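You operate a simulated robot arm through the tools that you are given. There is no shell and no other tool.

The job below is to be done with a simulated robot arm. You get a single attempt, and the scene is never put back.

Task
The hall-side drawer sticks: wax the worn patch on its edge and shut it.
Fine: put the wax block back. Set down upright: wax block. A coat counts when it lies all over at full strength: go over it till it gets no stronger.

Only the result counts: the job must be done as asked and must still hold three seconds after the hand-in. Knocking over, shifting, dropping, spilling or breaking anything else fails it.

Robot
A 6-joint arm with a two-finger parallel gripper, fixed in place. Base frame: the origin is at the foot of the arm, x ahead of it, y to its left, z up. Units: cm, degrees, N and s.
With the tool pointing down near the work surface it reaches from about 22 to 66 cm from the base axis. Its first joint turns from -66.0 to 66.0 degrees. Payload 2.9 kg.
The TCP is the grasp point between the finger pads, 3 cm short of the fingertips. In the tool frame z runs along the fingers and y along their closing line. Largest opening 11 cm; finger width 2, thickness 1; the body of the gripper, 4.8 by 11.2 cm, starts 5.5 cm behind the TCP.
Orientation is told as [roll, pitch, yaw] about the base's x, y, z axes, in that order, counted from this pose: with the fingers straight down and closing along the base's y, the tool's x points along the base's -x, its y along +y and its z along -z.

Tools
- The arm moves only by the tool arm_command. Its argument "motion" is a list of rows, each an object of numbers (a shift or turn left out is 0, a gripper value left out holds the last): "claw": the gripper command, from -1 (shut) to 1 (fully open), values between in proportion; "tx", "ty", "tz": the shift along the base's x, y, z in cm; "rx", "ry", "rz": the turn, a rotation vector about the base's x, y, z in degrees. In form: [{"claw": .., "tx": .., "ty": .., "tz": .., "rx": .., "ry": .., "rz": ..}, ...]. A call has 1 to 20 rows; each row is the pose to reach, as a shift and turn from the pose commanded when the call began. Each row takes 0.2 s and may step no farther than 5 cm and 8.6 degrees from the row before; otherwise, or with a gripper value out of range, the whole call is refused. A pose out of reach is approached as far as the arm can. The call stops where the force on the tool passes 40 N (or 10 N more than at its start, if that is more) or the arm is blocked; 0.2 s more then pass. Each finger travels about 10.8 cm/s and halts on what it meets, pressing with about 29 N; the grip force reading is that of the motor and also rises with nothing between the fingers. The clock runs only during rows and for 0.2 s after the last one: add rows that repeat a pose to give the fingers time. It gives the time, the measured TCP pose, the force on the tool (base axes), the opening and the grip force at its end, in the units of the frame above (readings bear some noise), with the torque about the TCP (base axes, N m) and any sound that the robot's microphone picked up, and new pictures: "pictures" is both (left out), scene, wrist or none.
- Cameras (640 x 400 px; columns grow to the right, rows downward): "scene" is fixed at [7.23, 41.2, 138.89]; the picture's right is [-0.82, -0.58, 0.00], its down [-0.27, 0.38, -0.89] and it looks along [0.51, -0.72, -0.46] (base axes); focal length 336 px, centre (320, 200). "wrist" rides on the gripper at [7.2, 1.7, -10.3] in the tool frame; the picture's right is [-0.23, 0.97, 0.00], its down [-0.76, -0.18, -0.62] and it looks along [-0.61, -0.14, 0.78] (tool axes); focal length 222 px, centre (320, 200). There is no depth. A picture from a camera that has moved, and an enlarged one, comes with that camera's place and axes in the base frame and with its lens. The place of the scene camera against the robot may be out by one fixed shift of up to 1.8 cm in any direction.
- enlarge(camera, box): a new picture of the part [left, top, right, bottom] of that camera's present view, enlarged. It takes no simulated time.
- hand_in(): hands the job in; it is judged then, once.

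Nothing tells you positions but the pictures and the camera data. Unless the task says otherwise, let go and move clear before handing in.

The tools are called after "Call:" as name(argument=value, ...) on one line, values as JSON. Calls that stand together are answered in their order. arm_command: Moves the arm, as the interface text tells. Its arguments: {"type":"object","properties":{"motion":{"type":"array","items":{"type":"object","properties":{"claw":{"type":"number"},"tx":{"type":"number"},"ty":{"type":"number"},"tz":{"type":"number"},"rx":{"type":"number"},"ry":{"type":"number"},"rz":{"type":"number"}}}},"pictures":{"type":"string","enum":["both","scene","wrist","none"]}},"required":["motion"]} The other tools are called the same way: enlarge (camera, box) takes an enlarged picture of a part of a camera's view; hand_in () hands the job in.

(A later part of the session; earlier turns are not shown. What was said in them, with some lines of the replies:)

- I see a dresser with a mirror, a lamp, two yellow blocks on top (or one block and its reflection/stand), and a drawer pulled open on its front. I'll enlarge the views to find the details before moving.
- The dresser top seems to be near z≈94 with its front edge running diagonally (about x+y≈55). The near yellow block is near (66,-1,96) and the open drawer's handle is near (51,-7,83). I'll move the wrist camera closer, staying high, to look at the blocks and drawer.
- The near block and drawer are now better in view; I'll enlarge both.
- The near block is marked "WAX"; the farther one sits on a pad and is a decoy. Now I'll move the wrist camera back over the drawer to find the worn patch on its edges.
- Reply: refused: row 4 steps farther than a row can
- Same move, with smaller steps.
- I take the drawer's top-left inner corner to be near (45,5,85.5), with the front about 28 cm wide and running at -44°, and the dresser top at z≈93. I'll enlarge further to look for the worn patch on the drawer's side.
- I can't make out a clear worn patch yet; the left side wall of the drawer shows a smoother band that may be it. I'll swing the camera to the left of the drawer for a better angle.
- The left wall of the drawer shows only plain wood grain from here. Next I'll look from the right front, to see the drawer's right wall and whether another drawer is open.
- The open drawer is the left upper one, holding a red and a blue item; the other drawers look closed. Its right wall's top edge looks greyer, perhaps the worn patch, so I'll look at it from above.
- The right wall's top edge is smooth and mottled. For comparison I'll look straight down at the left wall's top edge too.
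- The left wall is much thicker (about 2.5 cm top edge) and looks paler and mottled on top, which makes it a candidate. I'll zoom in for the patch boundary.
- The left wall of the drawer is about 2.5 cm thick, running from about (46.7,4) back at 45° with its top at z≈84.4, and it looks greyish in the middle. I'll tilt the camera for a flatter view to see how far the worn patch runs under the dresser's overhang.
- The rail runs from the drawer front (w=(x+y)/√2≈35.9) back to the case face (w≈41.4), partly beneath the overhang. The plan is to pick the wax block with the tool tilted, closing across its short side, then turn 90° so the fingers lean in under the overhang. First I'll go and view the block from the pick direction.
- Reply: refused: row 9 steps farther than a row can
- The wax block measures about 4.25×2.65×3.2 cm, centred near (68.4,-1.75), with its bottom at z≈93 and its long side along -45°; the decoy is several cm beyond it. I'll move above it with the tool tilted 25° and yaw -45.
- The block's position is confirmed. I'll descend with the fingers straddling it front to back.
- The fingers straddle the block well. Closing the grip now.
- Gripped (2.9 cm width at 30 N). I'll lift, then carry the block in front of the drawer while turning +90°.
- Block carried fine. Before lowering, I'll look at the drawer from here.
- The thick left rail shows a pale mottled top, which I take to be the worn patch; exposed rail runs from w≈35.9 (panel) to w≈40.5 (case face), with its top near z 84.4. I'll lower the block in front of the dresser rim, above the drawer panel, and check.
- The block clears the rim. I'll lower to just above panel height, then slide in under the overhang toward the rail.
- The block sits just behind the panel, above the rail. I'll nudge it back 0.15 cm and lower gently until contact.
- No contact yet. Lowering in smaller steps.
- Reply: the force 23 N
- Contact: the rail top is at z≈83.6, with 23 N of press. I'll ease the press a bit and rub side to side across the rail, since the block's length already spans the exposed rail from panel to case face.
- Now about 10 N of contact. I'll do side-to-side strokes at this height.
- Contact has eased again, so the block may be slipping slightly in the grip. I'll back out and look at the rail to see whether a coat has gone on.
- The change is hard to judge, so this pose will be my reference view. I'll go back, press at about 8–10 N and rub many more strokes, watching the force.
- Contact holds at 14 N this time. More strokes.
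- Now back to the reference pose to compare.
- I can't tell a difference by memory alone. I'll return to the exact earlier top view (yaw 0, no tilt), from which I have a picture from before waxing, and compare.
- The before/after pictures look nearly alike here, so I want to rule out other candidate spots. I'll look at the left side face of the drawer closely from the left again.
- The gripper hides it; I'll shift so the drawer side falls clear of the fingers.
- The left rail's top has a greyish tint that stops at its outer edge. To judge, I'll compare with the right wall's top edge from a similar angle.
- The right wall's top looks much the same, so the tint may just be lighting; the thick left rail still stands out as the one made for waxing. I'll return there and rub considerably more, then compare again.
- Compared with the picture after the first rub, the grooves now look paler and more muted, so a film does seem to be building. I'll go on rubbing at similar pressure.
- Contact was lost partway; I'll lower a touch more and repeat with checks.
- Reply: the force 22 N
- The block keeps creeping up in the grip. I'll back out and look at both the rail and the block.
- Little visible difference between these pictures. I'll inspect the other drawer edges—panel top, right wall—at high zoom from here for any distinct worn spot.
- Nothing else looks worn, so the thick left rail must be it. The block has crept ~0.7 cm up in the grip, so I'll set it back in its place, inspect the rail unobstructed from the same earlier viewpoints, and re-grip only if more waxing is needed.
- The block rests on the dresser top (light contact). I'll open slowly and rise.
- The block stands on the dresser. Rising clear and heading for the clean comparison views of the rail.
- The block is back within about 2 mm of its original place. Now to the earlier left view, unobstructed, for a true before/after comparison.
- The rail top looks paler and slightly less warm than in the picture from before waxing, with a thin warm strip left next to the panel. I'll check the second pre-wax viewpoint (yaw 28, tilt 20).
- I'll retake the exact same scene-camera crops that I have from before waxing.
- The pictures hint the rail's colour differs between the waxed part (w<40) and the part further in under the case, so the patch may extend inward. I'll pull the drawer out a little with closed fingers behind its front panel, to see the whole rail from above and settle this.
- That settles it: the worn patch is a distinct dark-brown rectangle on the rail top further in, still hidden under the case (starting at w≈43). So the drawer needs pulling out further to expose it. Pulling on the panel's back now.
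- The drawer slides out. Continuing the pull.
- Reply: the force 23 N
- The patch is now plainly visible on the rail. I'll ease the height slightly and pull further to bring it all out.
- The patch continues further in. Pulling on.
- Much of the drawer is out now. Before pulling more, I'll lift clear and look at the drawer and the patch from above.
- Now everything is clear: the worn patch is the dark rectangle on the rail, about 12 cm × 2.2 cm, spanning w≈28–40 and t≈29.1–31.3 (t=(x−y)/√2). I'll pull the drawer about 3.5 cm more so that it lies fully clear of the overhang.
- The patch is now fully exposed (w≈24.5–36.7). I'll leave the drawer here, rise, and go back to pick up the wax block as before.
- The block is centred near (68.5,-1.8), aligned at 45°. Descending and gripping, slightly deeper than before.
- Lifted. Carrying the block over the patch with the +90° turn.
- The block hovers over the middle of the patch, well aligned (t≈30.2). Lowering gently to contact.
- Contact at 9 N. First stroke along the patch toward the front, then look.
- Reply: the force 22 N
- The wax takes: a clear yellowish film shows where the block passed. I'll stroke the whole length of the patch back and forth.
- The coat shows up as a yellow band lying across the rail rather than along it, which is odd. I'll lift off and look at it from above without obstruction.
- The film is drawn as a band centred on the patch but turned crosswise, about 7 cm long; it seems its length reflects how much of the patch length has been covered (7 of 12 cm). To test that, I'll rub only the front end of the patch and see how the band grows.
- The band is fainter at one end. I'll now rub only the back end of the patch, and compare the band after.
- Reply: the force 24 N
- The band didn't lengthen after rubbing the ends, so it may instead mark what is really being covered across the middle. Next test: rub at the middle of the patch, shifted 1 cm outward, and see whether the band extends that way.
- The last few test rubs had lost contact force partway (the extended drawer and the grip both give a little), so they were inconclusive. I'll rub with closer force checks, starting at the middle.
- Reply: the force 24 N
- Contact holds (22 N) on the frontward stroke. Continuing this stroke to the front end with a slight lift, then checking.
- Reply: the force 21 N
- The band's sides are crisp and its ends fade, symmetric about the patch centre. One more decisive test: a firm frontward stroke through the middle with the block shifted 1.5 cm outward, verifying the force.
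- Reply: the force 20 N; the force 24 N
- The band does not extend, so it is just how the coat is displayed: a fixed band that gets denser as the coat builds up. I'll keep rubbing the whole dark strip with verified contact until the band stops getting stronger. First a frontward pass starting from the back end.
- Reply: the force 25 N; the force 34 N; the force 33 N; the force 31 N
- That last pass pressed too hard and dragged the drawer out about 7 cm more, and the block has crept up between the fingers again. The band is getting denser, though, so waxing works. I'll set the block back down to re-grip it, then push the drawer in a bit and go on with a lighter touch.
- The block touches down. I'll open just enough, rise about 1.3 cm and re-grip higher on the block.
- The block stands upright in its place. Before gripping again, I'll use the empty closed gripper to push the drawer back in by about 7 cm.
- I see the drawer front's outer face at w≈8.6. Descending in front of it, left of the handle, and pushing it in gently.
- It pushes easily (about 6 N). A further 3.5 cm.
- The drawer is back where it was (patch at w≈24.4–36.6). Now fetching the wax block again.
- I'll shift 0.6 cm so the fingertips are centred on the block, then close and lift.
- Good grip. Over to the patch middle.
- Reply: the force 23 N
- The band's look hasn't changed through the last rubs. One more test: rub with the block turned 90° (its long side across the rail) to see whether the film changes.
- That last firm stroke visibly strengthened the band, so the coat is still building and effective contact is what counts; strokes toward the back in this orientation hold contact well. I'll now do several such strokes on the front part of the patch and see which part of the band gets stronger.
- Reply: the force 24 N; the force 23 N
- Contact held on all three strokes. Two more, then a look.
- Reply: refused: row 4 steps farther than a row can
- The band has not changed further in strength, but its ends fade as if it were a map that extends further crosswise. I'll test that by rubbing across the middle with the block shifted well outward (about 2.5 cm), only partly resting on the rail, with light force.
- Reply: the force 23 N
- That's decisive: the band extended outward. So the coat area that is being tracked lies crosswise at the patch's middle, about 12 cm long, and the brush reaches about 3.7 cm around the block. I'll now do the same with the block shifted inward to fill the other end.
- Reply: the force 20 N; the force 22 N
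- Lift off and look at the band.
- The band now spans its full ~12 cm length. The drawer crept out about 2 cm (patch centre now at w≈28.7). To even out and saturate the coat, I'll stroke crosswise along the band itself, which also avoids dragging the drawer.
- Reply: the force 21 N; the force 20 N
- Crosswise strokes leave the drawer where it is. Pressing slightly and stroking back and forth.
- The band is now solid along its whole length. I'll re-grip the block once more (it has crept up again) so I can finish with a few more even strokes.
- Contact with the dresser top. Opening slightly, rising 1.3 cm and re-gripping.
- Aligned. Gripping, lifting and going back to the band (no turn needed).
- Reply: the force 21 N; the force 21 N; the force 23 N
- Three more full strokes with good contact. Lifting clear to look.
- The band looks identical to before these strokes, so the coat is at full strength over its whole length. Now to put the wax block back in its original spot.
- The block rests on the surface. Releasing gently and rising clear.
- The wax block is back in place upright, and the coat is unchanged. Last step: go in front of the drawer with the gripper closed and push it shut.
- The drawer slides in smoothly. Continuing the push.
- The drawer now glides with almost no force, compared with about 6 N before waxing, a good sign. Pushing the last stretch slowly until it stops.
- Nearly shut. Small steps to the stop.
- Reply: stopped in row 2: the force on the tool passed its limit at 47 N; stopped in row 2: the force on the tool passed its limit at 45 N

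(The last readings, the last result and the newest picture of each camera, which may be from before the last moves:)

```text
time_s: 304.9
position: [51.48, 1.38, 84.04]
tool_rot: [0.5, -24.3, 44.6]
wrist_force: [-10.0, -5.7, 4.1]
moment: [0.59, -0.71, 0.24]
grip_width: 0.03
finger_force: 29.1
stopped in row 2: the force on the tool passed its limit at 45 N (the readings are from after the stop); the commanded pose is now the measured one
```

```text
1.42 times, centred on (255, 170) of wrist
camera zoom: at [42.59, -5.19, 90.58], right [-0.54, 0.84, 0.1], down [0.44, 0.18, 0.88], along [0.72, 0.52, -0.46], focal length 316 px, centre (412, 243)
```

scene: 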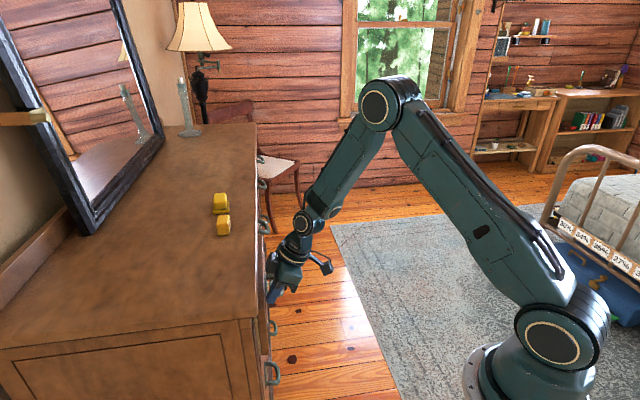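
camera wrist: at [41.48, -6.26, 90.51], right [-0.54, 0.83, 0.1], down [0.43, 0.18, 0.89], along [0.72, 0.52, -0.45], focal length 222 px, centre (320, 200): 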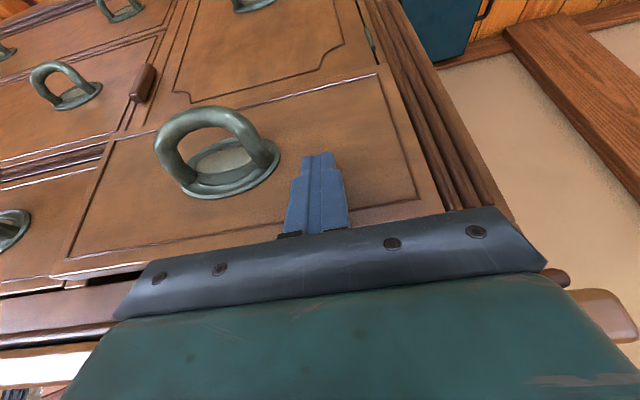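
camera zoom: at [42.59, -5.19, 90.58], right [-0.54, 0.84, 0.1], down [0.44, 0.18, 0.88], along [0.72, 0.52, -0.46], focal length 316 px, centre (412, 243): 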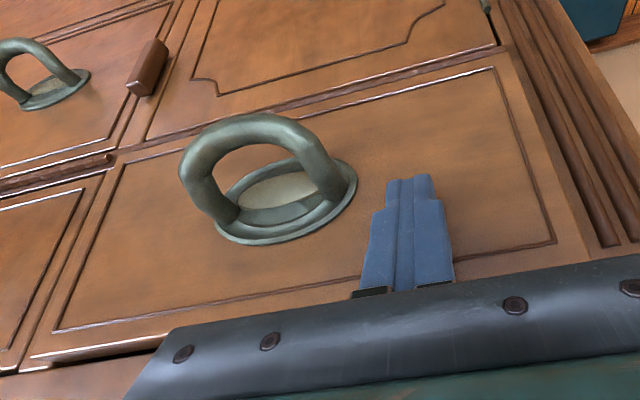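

The push stopped at 45 N, probably with a part of the gripper meeting the dresser's rim rather than the drawer. I'll back off and inspect.

Call:
arm_command(motion=[{"tx": -0.5, "ty": -0.5}, {"tx": -2, "ty": -2}, {"tx": -4, "ty": -4}, {"tx": -6, "ty": -6, "tz": 2}, {"tx": -8, "ty": -8, "tz": 5}], pictures="both")

Call:
enlarge(camera="scene", box=[230, 230, 310, 370])

Call:
enlarge(camera="wrist", box=[180, 20, 440, 220])

```text
time_s: 306.1
position: [43.36, -6.52, 88.87]
tool_rot: [0.3, -24.3, 44.7]
wrist_force: [0.2, -0.2, 0.5]
moment: [0.01, -0.01, -0.02]
grip_width: 0.0
finger_force: 28.7
camera wrist: at [34.6, -13.04, 95.42], right [-0.54, 0.84, 0.1], down [0.44, 0.18, 0.88], along [0.72, 0.52, -0.46], focal length 222 px, centre (320, 200)
```

scene: 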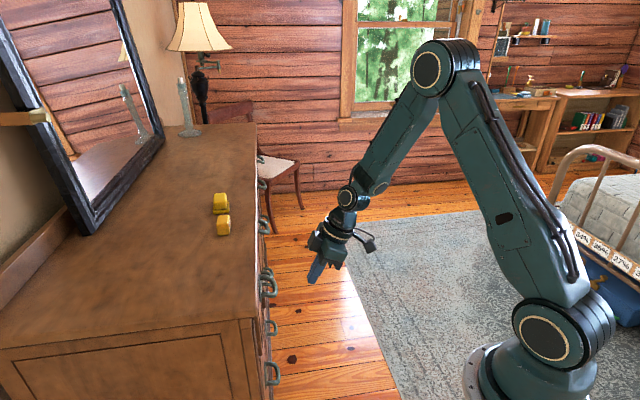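
wrist: 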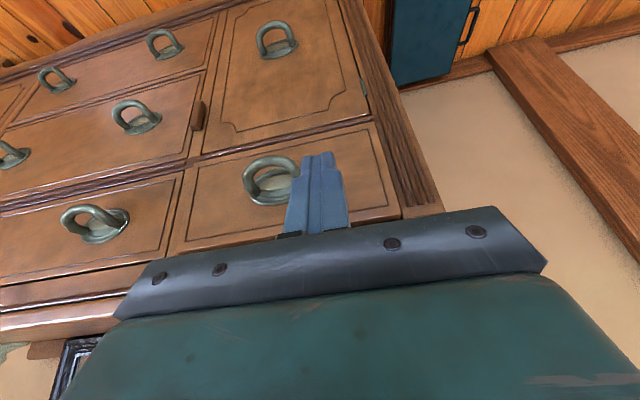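

```text
2.86 times, centred on (270, 300) of scene
camera zoom: at [7.23, 41.2, 138.89], right [-0.82, -0.58, 0.0], down [-0.27, 0.38, -0.89], along [0.51, -0.72, -0.46], focal length 958 px, centre (463, -86)
```

zoom: 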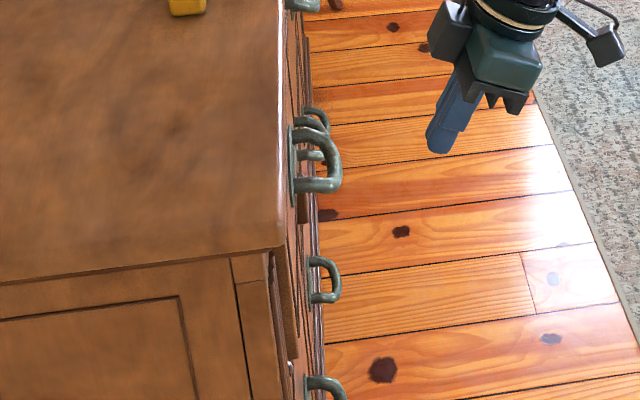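

```text
2.00 times, centred on (310, 120) of wrist
camera zoom: at [34.6, -13.04, 95.42], right [-0.54, 0.84, 0.1], down [0.44, 0.18, 0.88], along [0.72, 0.52, -0.46], focal length 444 px, centre (340, 360)
```

zoom: 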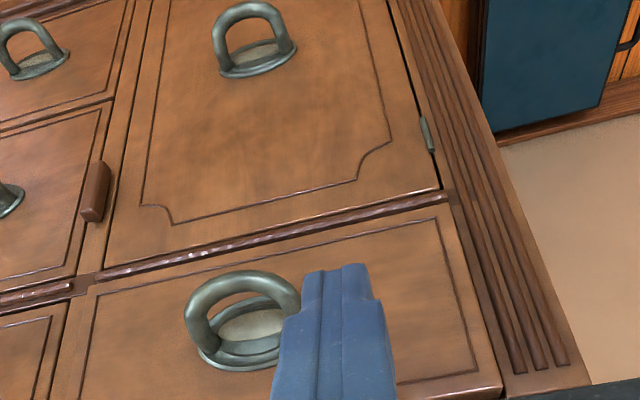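

Call:
enlarge(camera="scene", box=[255, 290, 295, 370])

Call:
enlarge(camera="scene", box=[245, 200, 295, 300])

Call:
enlarge(camera="wrist", box=[120, 150, 280, 270])

Call:
enlarge(camera="wrist", box=[340, 100, 450, 225])

```text
5.00 times, centred on (275, 330) of scene
camera zoom: at [7.23, 41.2, 138.89], right [-0.82, -0.58, 0.0], down [-0.27, 0.38, -0.89], along [0.51, -0.72, -0.46], focal length 1677 px, centre (545, -450)
```

zoom: 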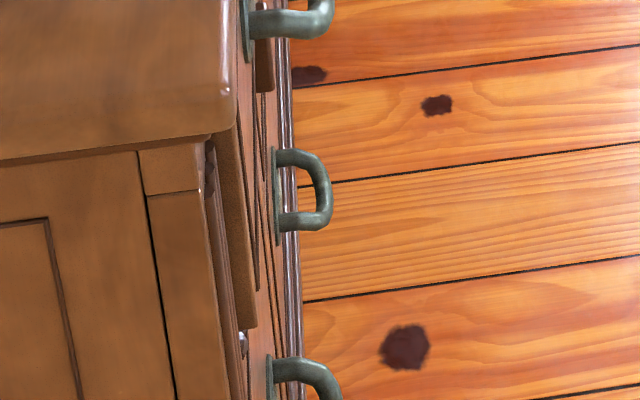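

```text
4.00 times, centred on (270, 250) of scene
camera zoom: at [7.23, 41.2, 138.89], right [-0.82, -0.58, 0.0], down [-0.27, 0.38, -0.89], along [0.51, -0.72, -0.46], focal length 1342 px, centre (520, 0)
```

zoom: 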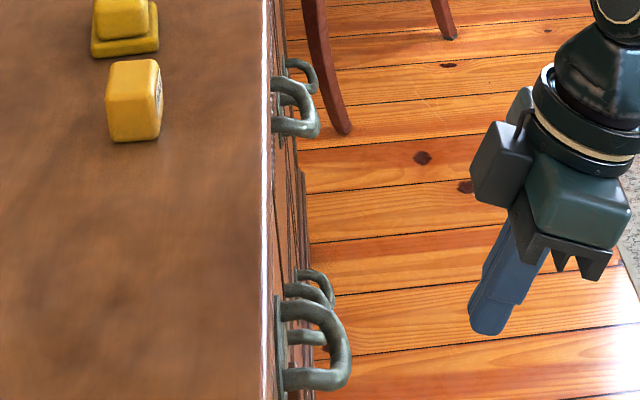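

```text
3.33 times, centred on (200, 210) of wrist
camera zoom: at [34.6, -13.04, 95.42], right [-0.54, 0.84, 0.1], down [0.44, 0.18, 0.88], along [0.72, 0.52, -0.46], focal length 740 px, centre (720, 167)
```

zoom: 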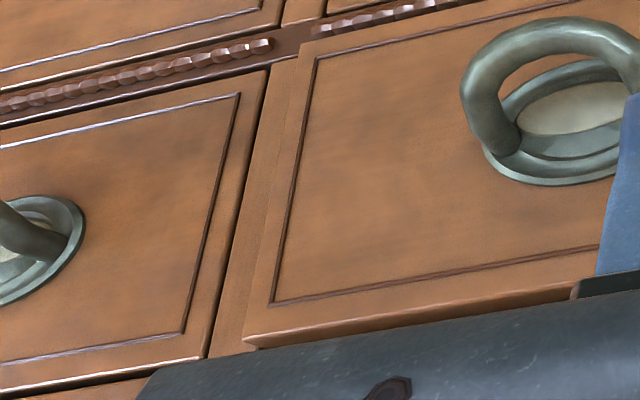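

```text
3.20 times, centred on (395, 162) of wrist
camera zoom: at [34.6, -13.04, 95.42], right [-0.54, 0.84, 0.1], down [0.44, 0.18, 0.88], along [0.72, 0.52, -0.46], focal length 711 px, centre (80, 320)
```

zoom: 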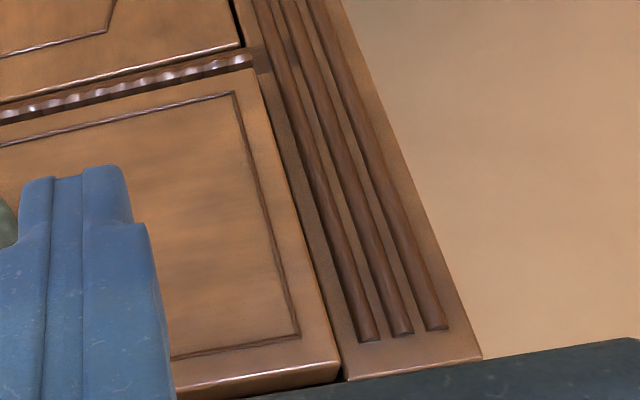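

The drawer front still stands about 0.9 cm proud, and the gripper's rear housing was meeting the dresser rim. I'll tilt the tool further (to about 50°) so only the fingertips reach, and push again.

Call:
arm_command(motion=[{"rx": 4.6, "ry": -4.6}, {"rx": 9.2, "ry": -9.2, "tz": -1}, {"rx": 13.8, "ry": -13.8, "tz": -3}, {"rx": 18.3, "ry": -18.3, "tz": -5}, {"rx": 18.3, "ry": -18.3, "tz": -6.5}], pictures="both")

```text
time_s: 307.3
position: [43.54, -6.56, 82.48]
tool_rot: [0.7, -50.3, 44.5]
wrist_force: [-0.2, 0.1, 0.3]
moment: [0.0, -0.01, 0.02]
grip_width: 0.0
finger_force: 28.7
camera wrist: at [33.45, -14.28, 83.61], right [-0.58, 0.79, 0.18], down [0.14, -0.13, 0.98], along [0.8, 0.6, -0.03], focal length 222 px, centre (320, 200)
```

scene: 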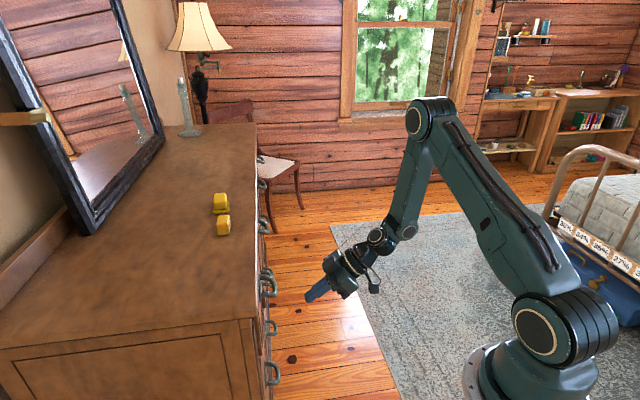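
wrist: 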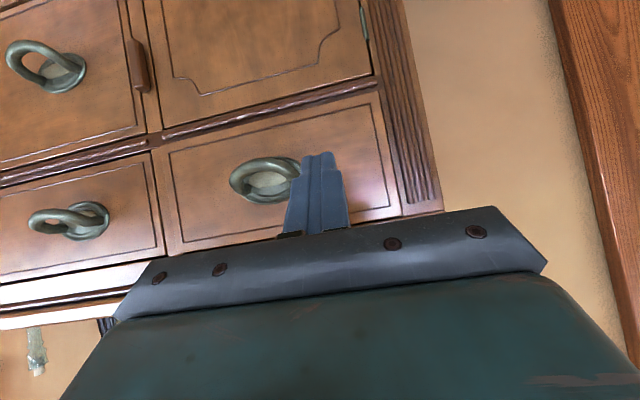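

Call:
arm_command(motion=[{"tx": 1.2, "ty": 1.2}, {"tx": 2.4, "ty": 2.4}, {"tx": 3.6, "ty": 3.6}, {"tx": 4.8, "ty": 4.8}, {"tx": 5.8, "ty": 5.8}, {"tx": 6.4, "ty": 6.4}, {"tx": 6.9, "ty": 6.9}], pictures="scene")

Call:
arm_command(motion=[{"tx": 0.25, "ty": 0.25}, {"tx": 0.5, "ty": 0.5}, {"tx": 0.75, "ty": 0.75}], pictures="none")

Call:
enlarge(camera="scene", box=[230, 230, 350, 370])

```text
time_s: 308.9
position: [50.5, 0.37, 82.48]
tool_rot: [0.7, -50.2, 44.6]
wrist_force: [-1.1, 0.5, -0.5]
moment: [0.01, -0.01, -0.01]
grip_width: 0.0
finger_force: 29.2
```

scene: 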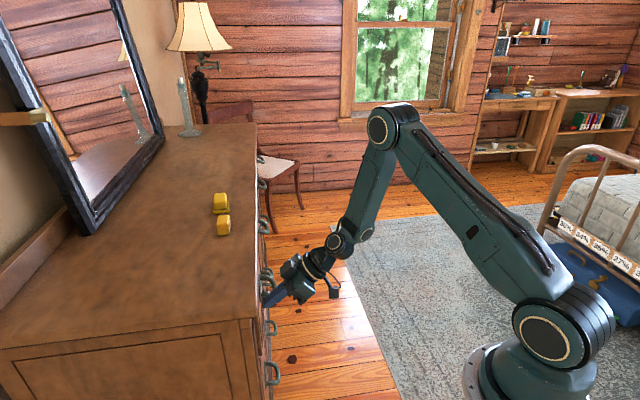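

```text
time_s: 309.7
position: [51.08, 1.18, 82.55]
tool_rot: [0.7, -50.1, 44.5]
wrist_force: [-1.9, -1.3, 1.1]
moment: [-0.02, -0.01, -0.01]
grip_width: 0.01
finger_force: 29.6
```

```text
2.86 times, centred on (290, 300) of scene
camera zoom: at [7.22, 41.19, 138.89], right [-0.82, -0.58, 0.0], down [-0.27, 0.38, -0.89], along [0.51, -0.72, -0.46], focal length 958 px, centre (406, -86)
```

zoom: 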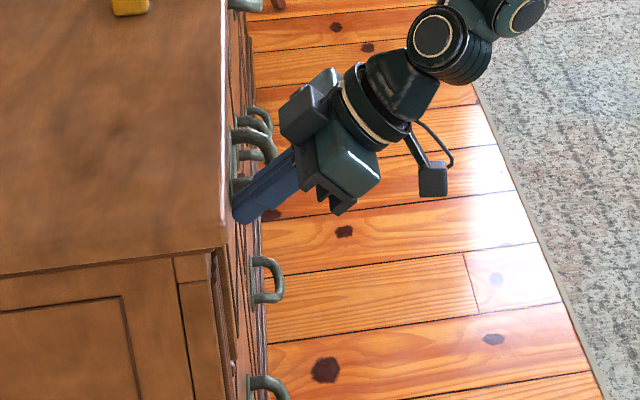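

Call:
arm_command(motion=[{"tx": 0.15, "ty": 0.15}, {"tx": 0.3, "ty": 0.3}, {"tx": 0.45, "ty": 0.45}], pictures="none")

Call:
arm_command(motion=[{"tx": 0.12, "ty": 0.12}, {"tx": 0.24, "ty": 0.24}], pictures="none")

Call:
arm_command(motion=[{"tx": 0.1, "ty": 0.1}, {"tx": 0.2, "ty": 0.2}], pictures="none")

Call:
enlarge(camera="scene", box=[230, 230, 350, 370])

```text
time_s: 310.5
position: [51.7, 1.47, 82.55]
tool_rot: [0.7, -50.2, 44.4]
wrist_force: [-3.5, -1.2, 1.7]
moment: [-0.02, 0.01, 0.05]
grip_width: 0.01
finger_force: 29.5
```

```text
time_s: 311.1
position: [51.84, 1.62, 82.53]
tool_rot: [0.5, -50.1, 44.4]
wrist_force: [-6.3, -10.9, 2.0]
moment: [-0.13, 0.0, -0.03]
grip_width: 0.0
finger_force: 29.1
```

```text
time_s: 311.6
position: [51.95, 1.77, 82.45]
tool_rot: [0.8, -50.0, 44.2]
wrist_force: [-6.1, -3.8, 3.9]
moment: [-0.03, 0.04, 0.04]
grip_width: 0.0
finger_force: 29.0
stopped in row 2: the force on the tool passed its limit at 44 N (the readings are from after the stop); the commanded pose is now the measured one
```

```text
2.86 times, centred on (290, 300) of scene
camera zoom: at [7.21, 41.19, 138.9], right [-0.82, -0.58, 0.0], down [-0.27, 0.38, -0.89], along [0.51, -0.72, -0.46], focal length 958 px, centre (406, -86)
```

zoom: 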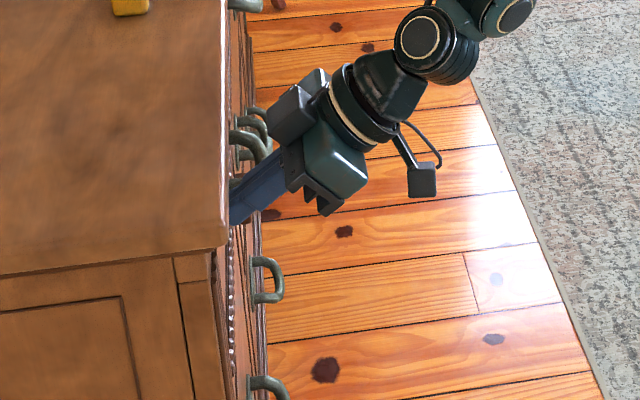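

The stop now comes at the drawer itself, and the front looks flush. Backing off and checking.

Call:
arm_command(motion=[{"tx": -0.5, "ty": -0.5}, {"tx": -2.5, "ty": -2.5}, {"tx": -5, "ty": -5}, {"tx": -7.5, "ty": -7.5}, {"tx": -10, "ty": -10, "tz": 2}, {"tx": -12, "ty": -12, "tz": 5}], pictures="both")

Call:
enlarge(camera="scene", box=[255, 290, 295, 370])

Call:
enlarge(camera="wrist", box=[120, 100, 440, 260])

Call:
enlarge(camera="scene", box=[200, 180, 280, 260])

```text
time_s: 313.0
position: [39.9, -10.29, 87.58]
tool_rot: [0.9, -50.1, 44.3]
wrist_force: [0.3, -0.2, -0.1]
moment: [-0.02, 0.05, 0.0]
grip_width: 0.0
finger_force: 29.0
camera wrist: at [29.8, -18.07, 88.86], right [-0.58, 0.79, 0.18], down [0.14, -0.12, 0.98], along [0.8, 0.6, -0.04], focal length 222 px, centre (320, 200)
```

scene: 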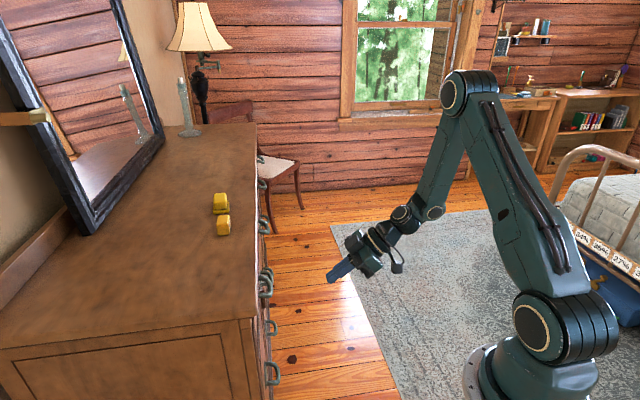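
wrist: 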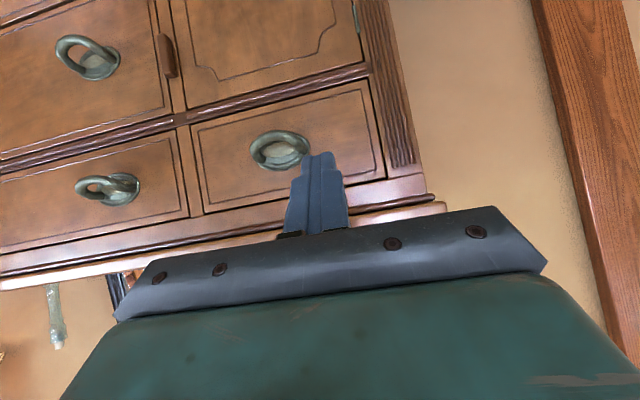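

```text
5.00 times, centred on (275, 330) of scene
camera zoom: at [7.23, 41.2, 138.89], right [-0.82, -0.58, 0.0], down [-0.27, 0.38, -0.89], along [0.51, -0.72, -0.46], focal length 1677 px, centre (545, -450)
```

zoom: 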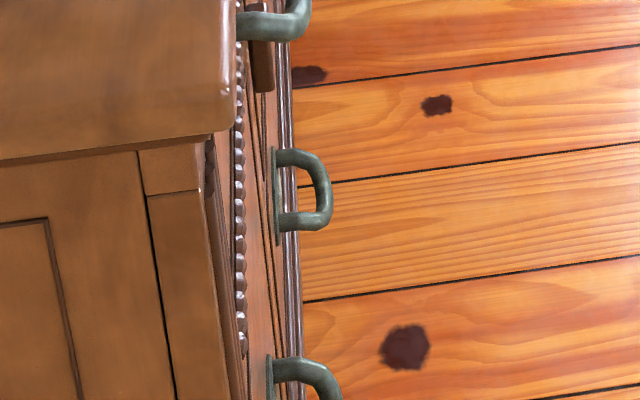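

```text
2.00 times, centred on (280, 180) of wrist
camera zoom: at [29.8, -18.07, 88.86], right [-0.58, 0.79, 0.18], down [0.14, -0.12, 0.98], along [0.8, 0.6, -0.04], focal length 444 px, centre (400, 240)
```

zoom: 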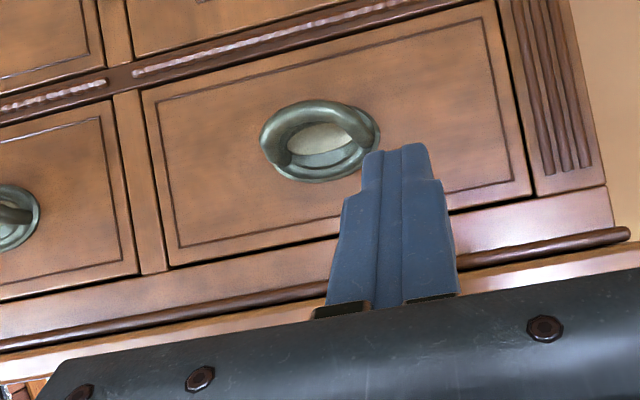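

```text
5.00 times, centred on (240, 220) of scene
camera zoom: at [7.23, 41.2, 138.89], right [-0.82, -0.58, 0.0], down [-0.27, 0.38, -0.89], along [0.51, -0.72, -0.46], focal length 1677 px, centre (720, 100)
```

zoom: 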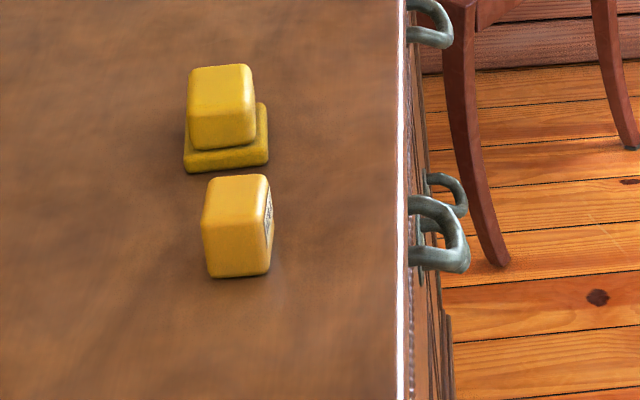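

The drawer front is flush with its neighbours, the wax block stands upright in its place with the brush beside it untouched, and the arm is well clear. Handing in.

Call:
hand_in()

```text
The job is handed in.
```

The hall-side drawer is waxed and shut, the wax block is back in place, and I've handed the job in. I haven't seen the verdict. My one real doubt is the coat, because of how it showed up in the pictures.

- **Wax coat:** The worn patch was a dark strip on the drawer's left rail, hidden inside the case, so I pulled the drawer out further to reach it. The coat showed as a yellow band lying across the middle of the strip, not along it. I rubbed until that band ran its full length of about 12 cm and looked no stronger. The rest of the dark strip still looked bare, even though I rubbed along its length too. I took the band as the coat that counts, because it grew where I moved the block.
- **Drawer:** It needed about 6 N to push before it was fully waxed, and almost none afterwards. The front now sits flush with the other drawers.
- **Wax block:** It stands upright about 3 mm from where it started. The yellow object next to it did not move.
- **While working:**
  - I first rubbed about 4 cm of the rail that turned out not to be the patch.
  - One hard stroke pulled the drawer out about 7 cm further than I meant, and I pushed it back.
  - While I was shutting the drawer, part of the gripper pressed against the dresser's rim at about 45 N. I saw no damage.
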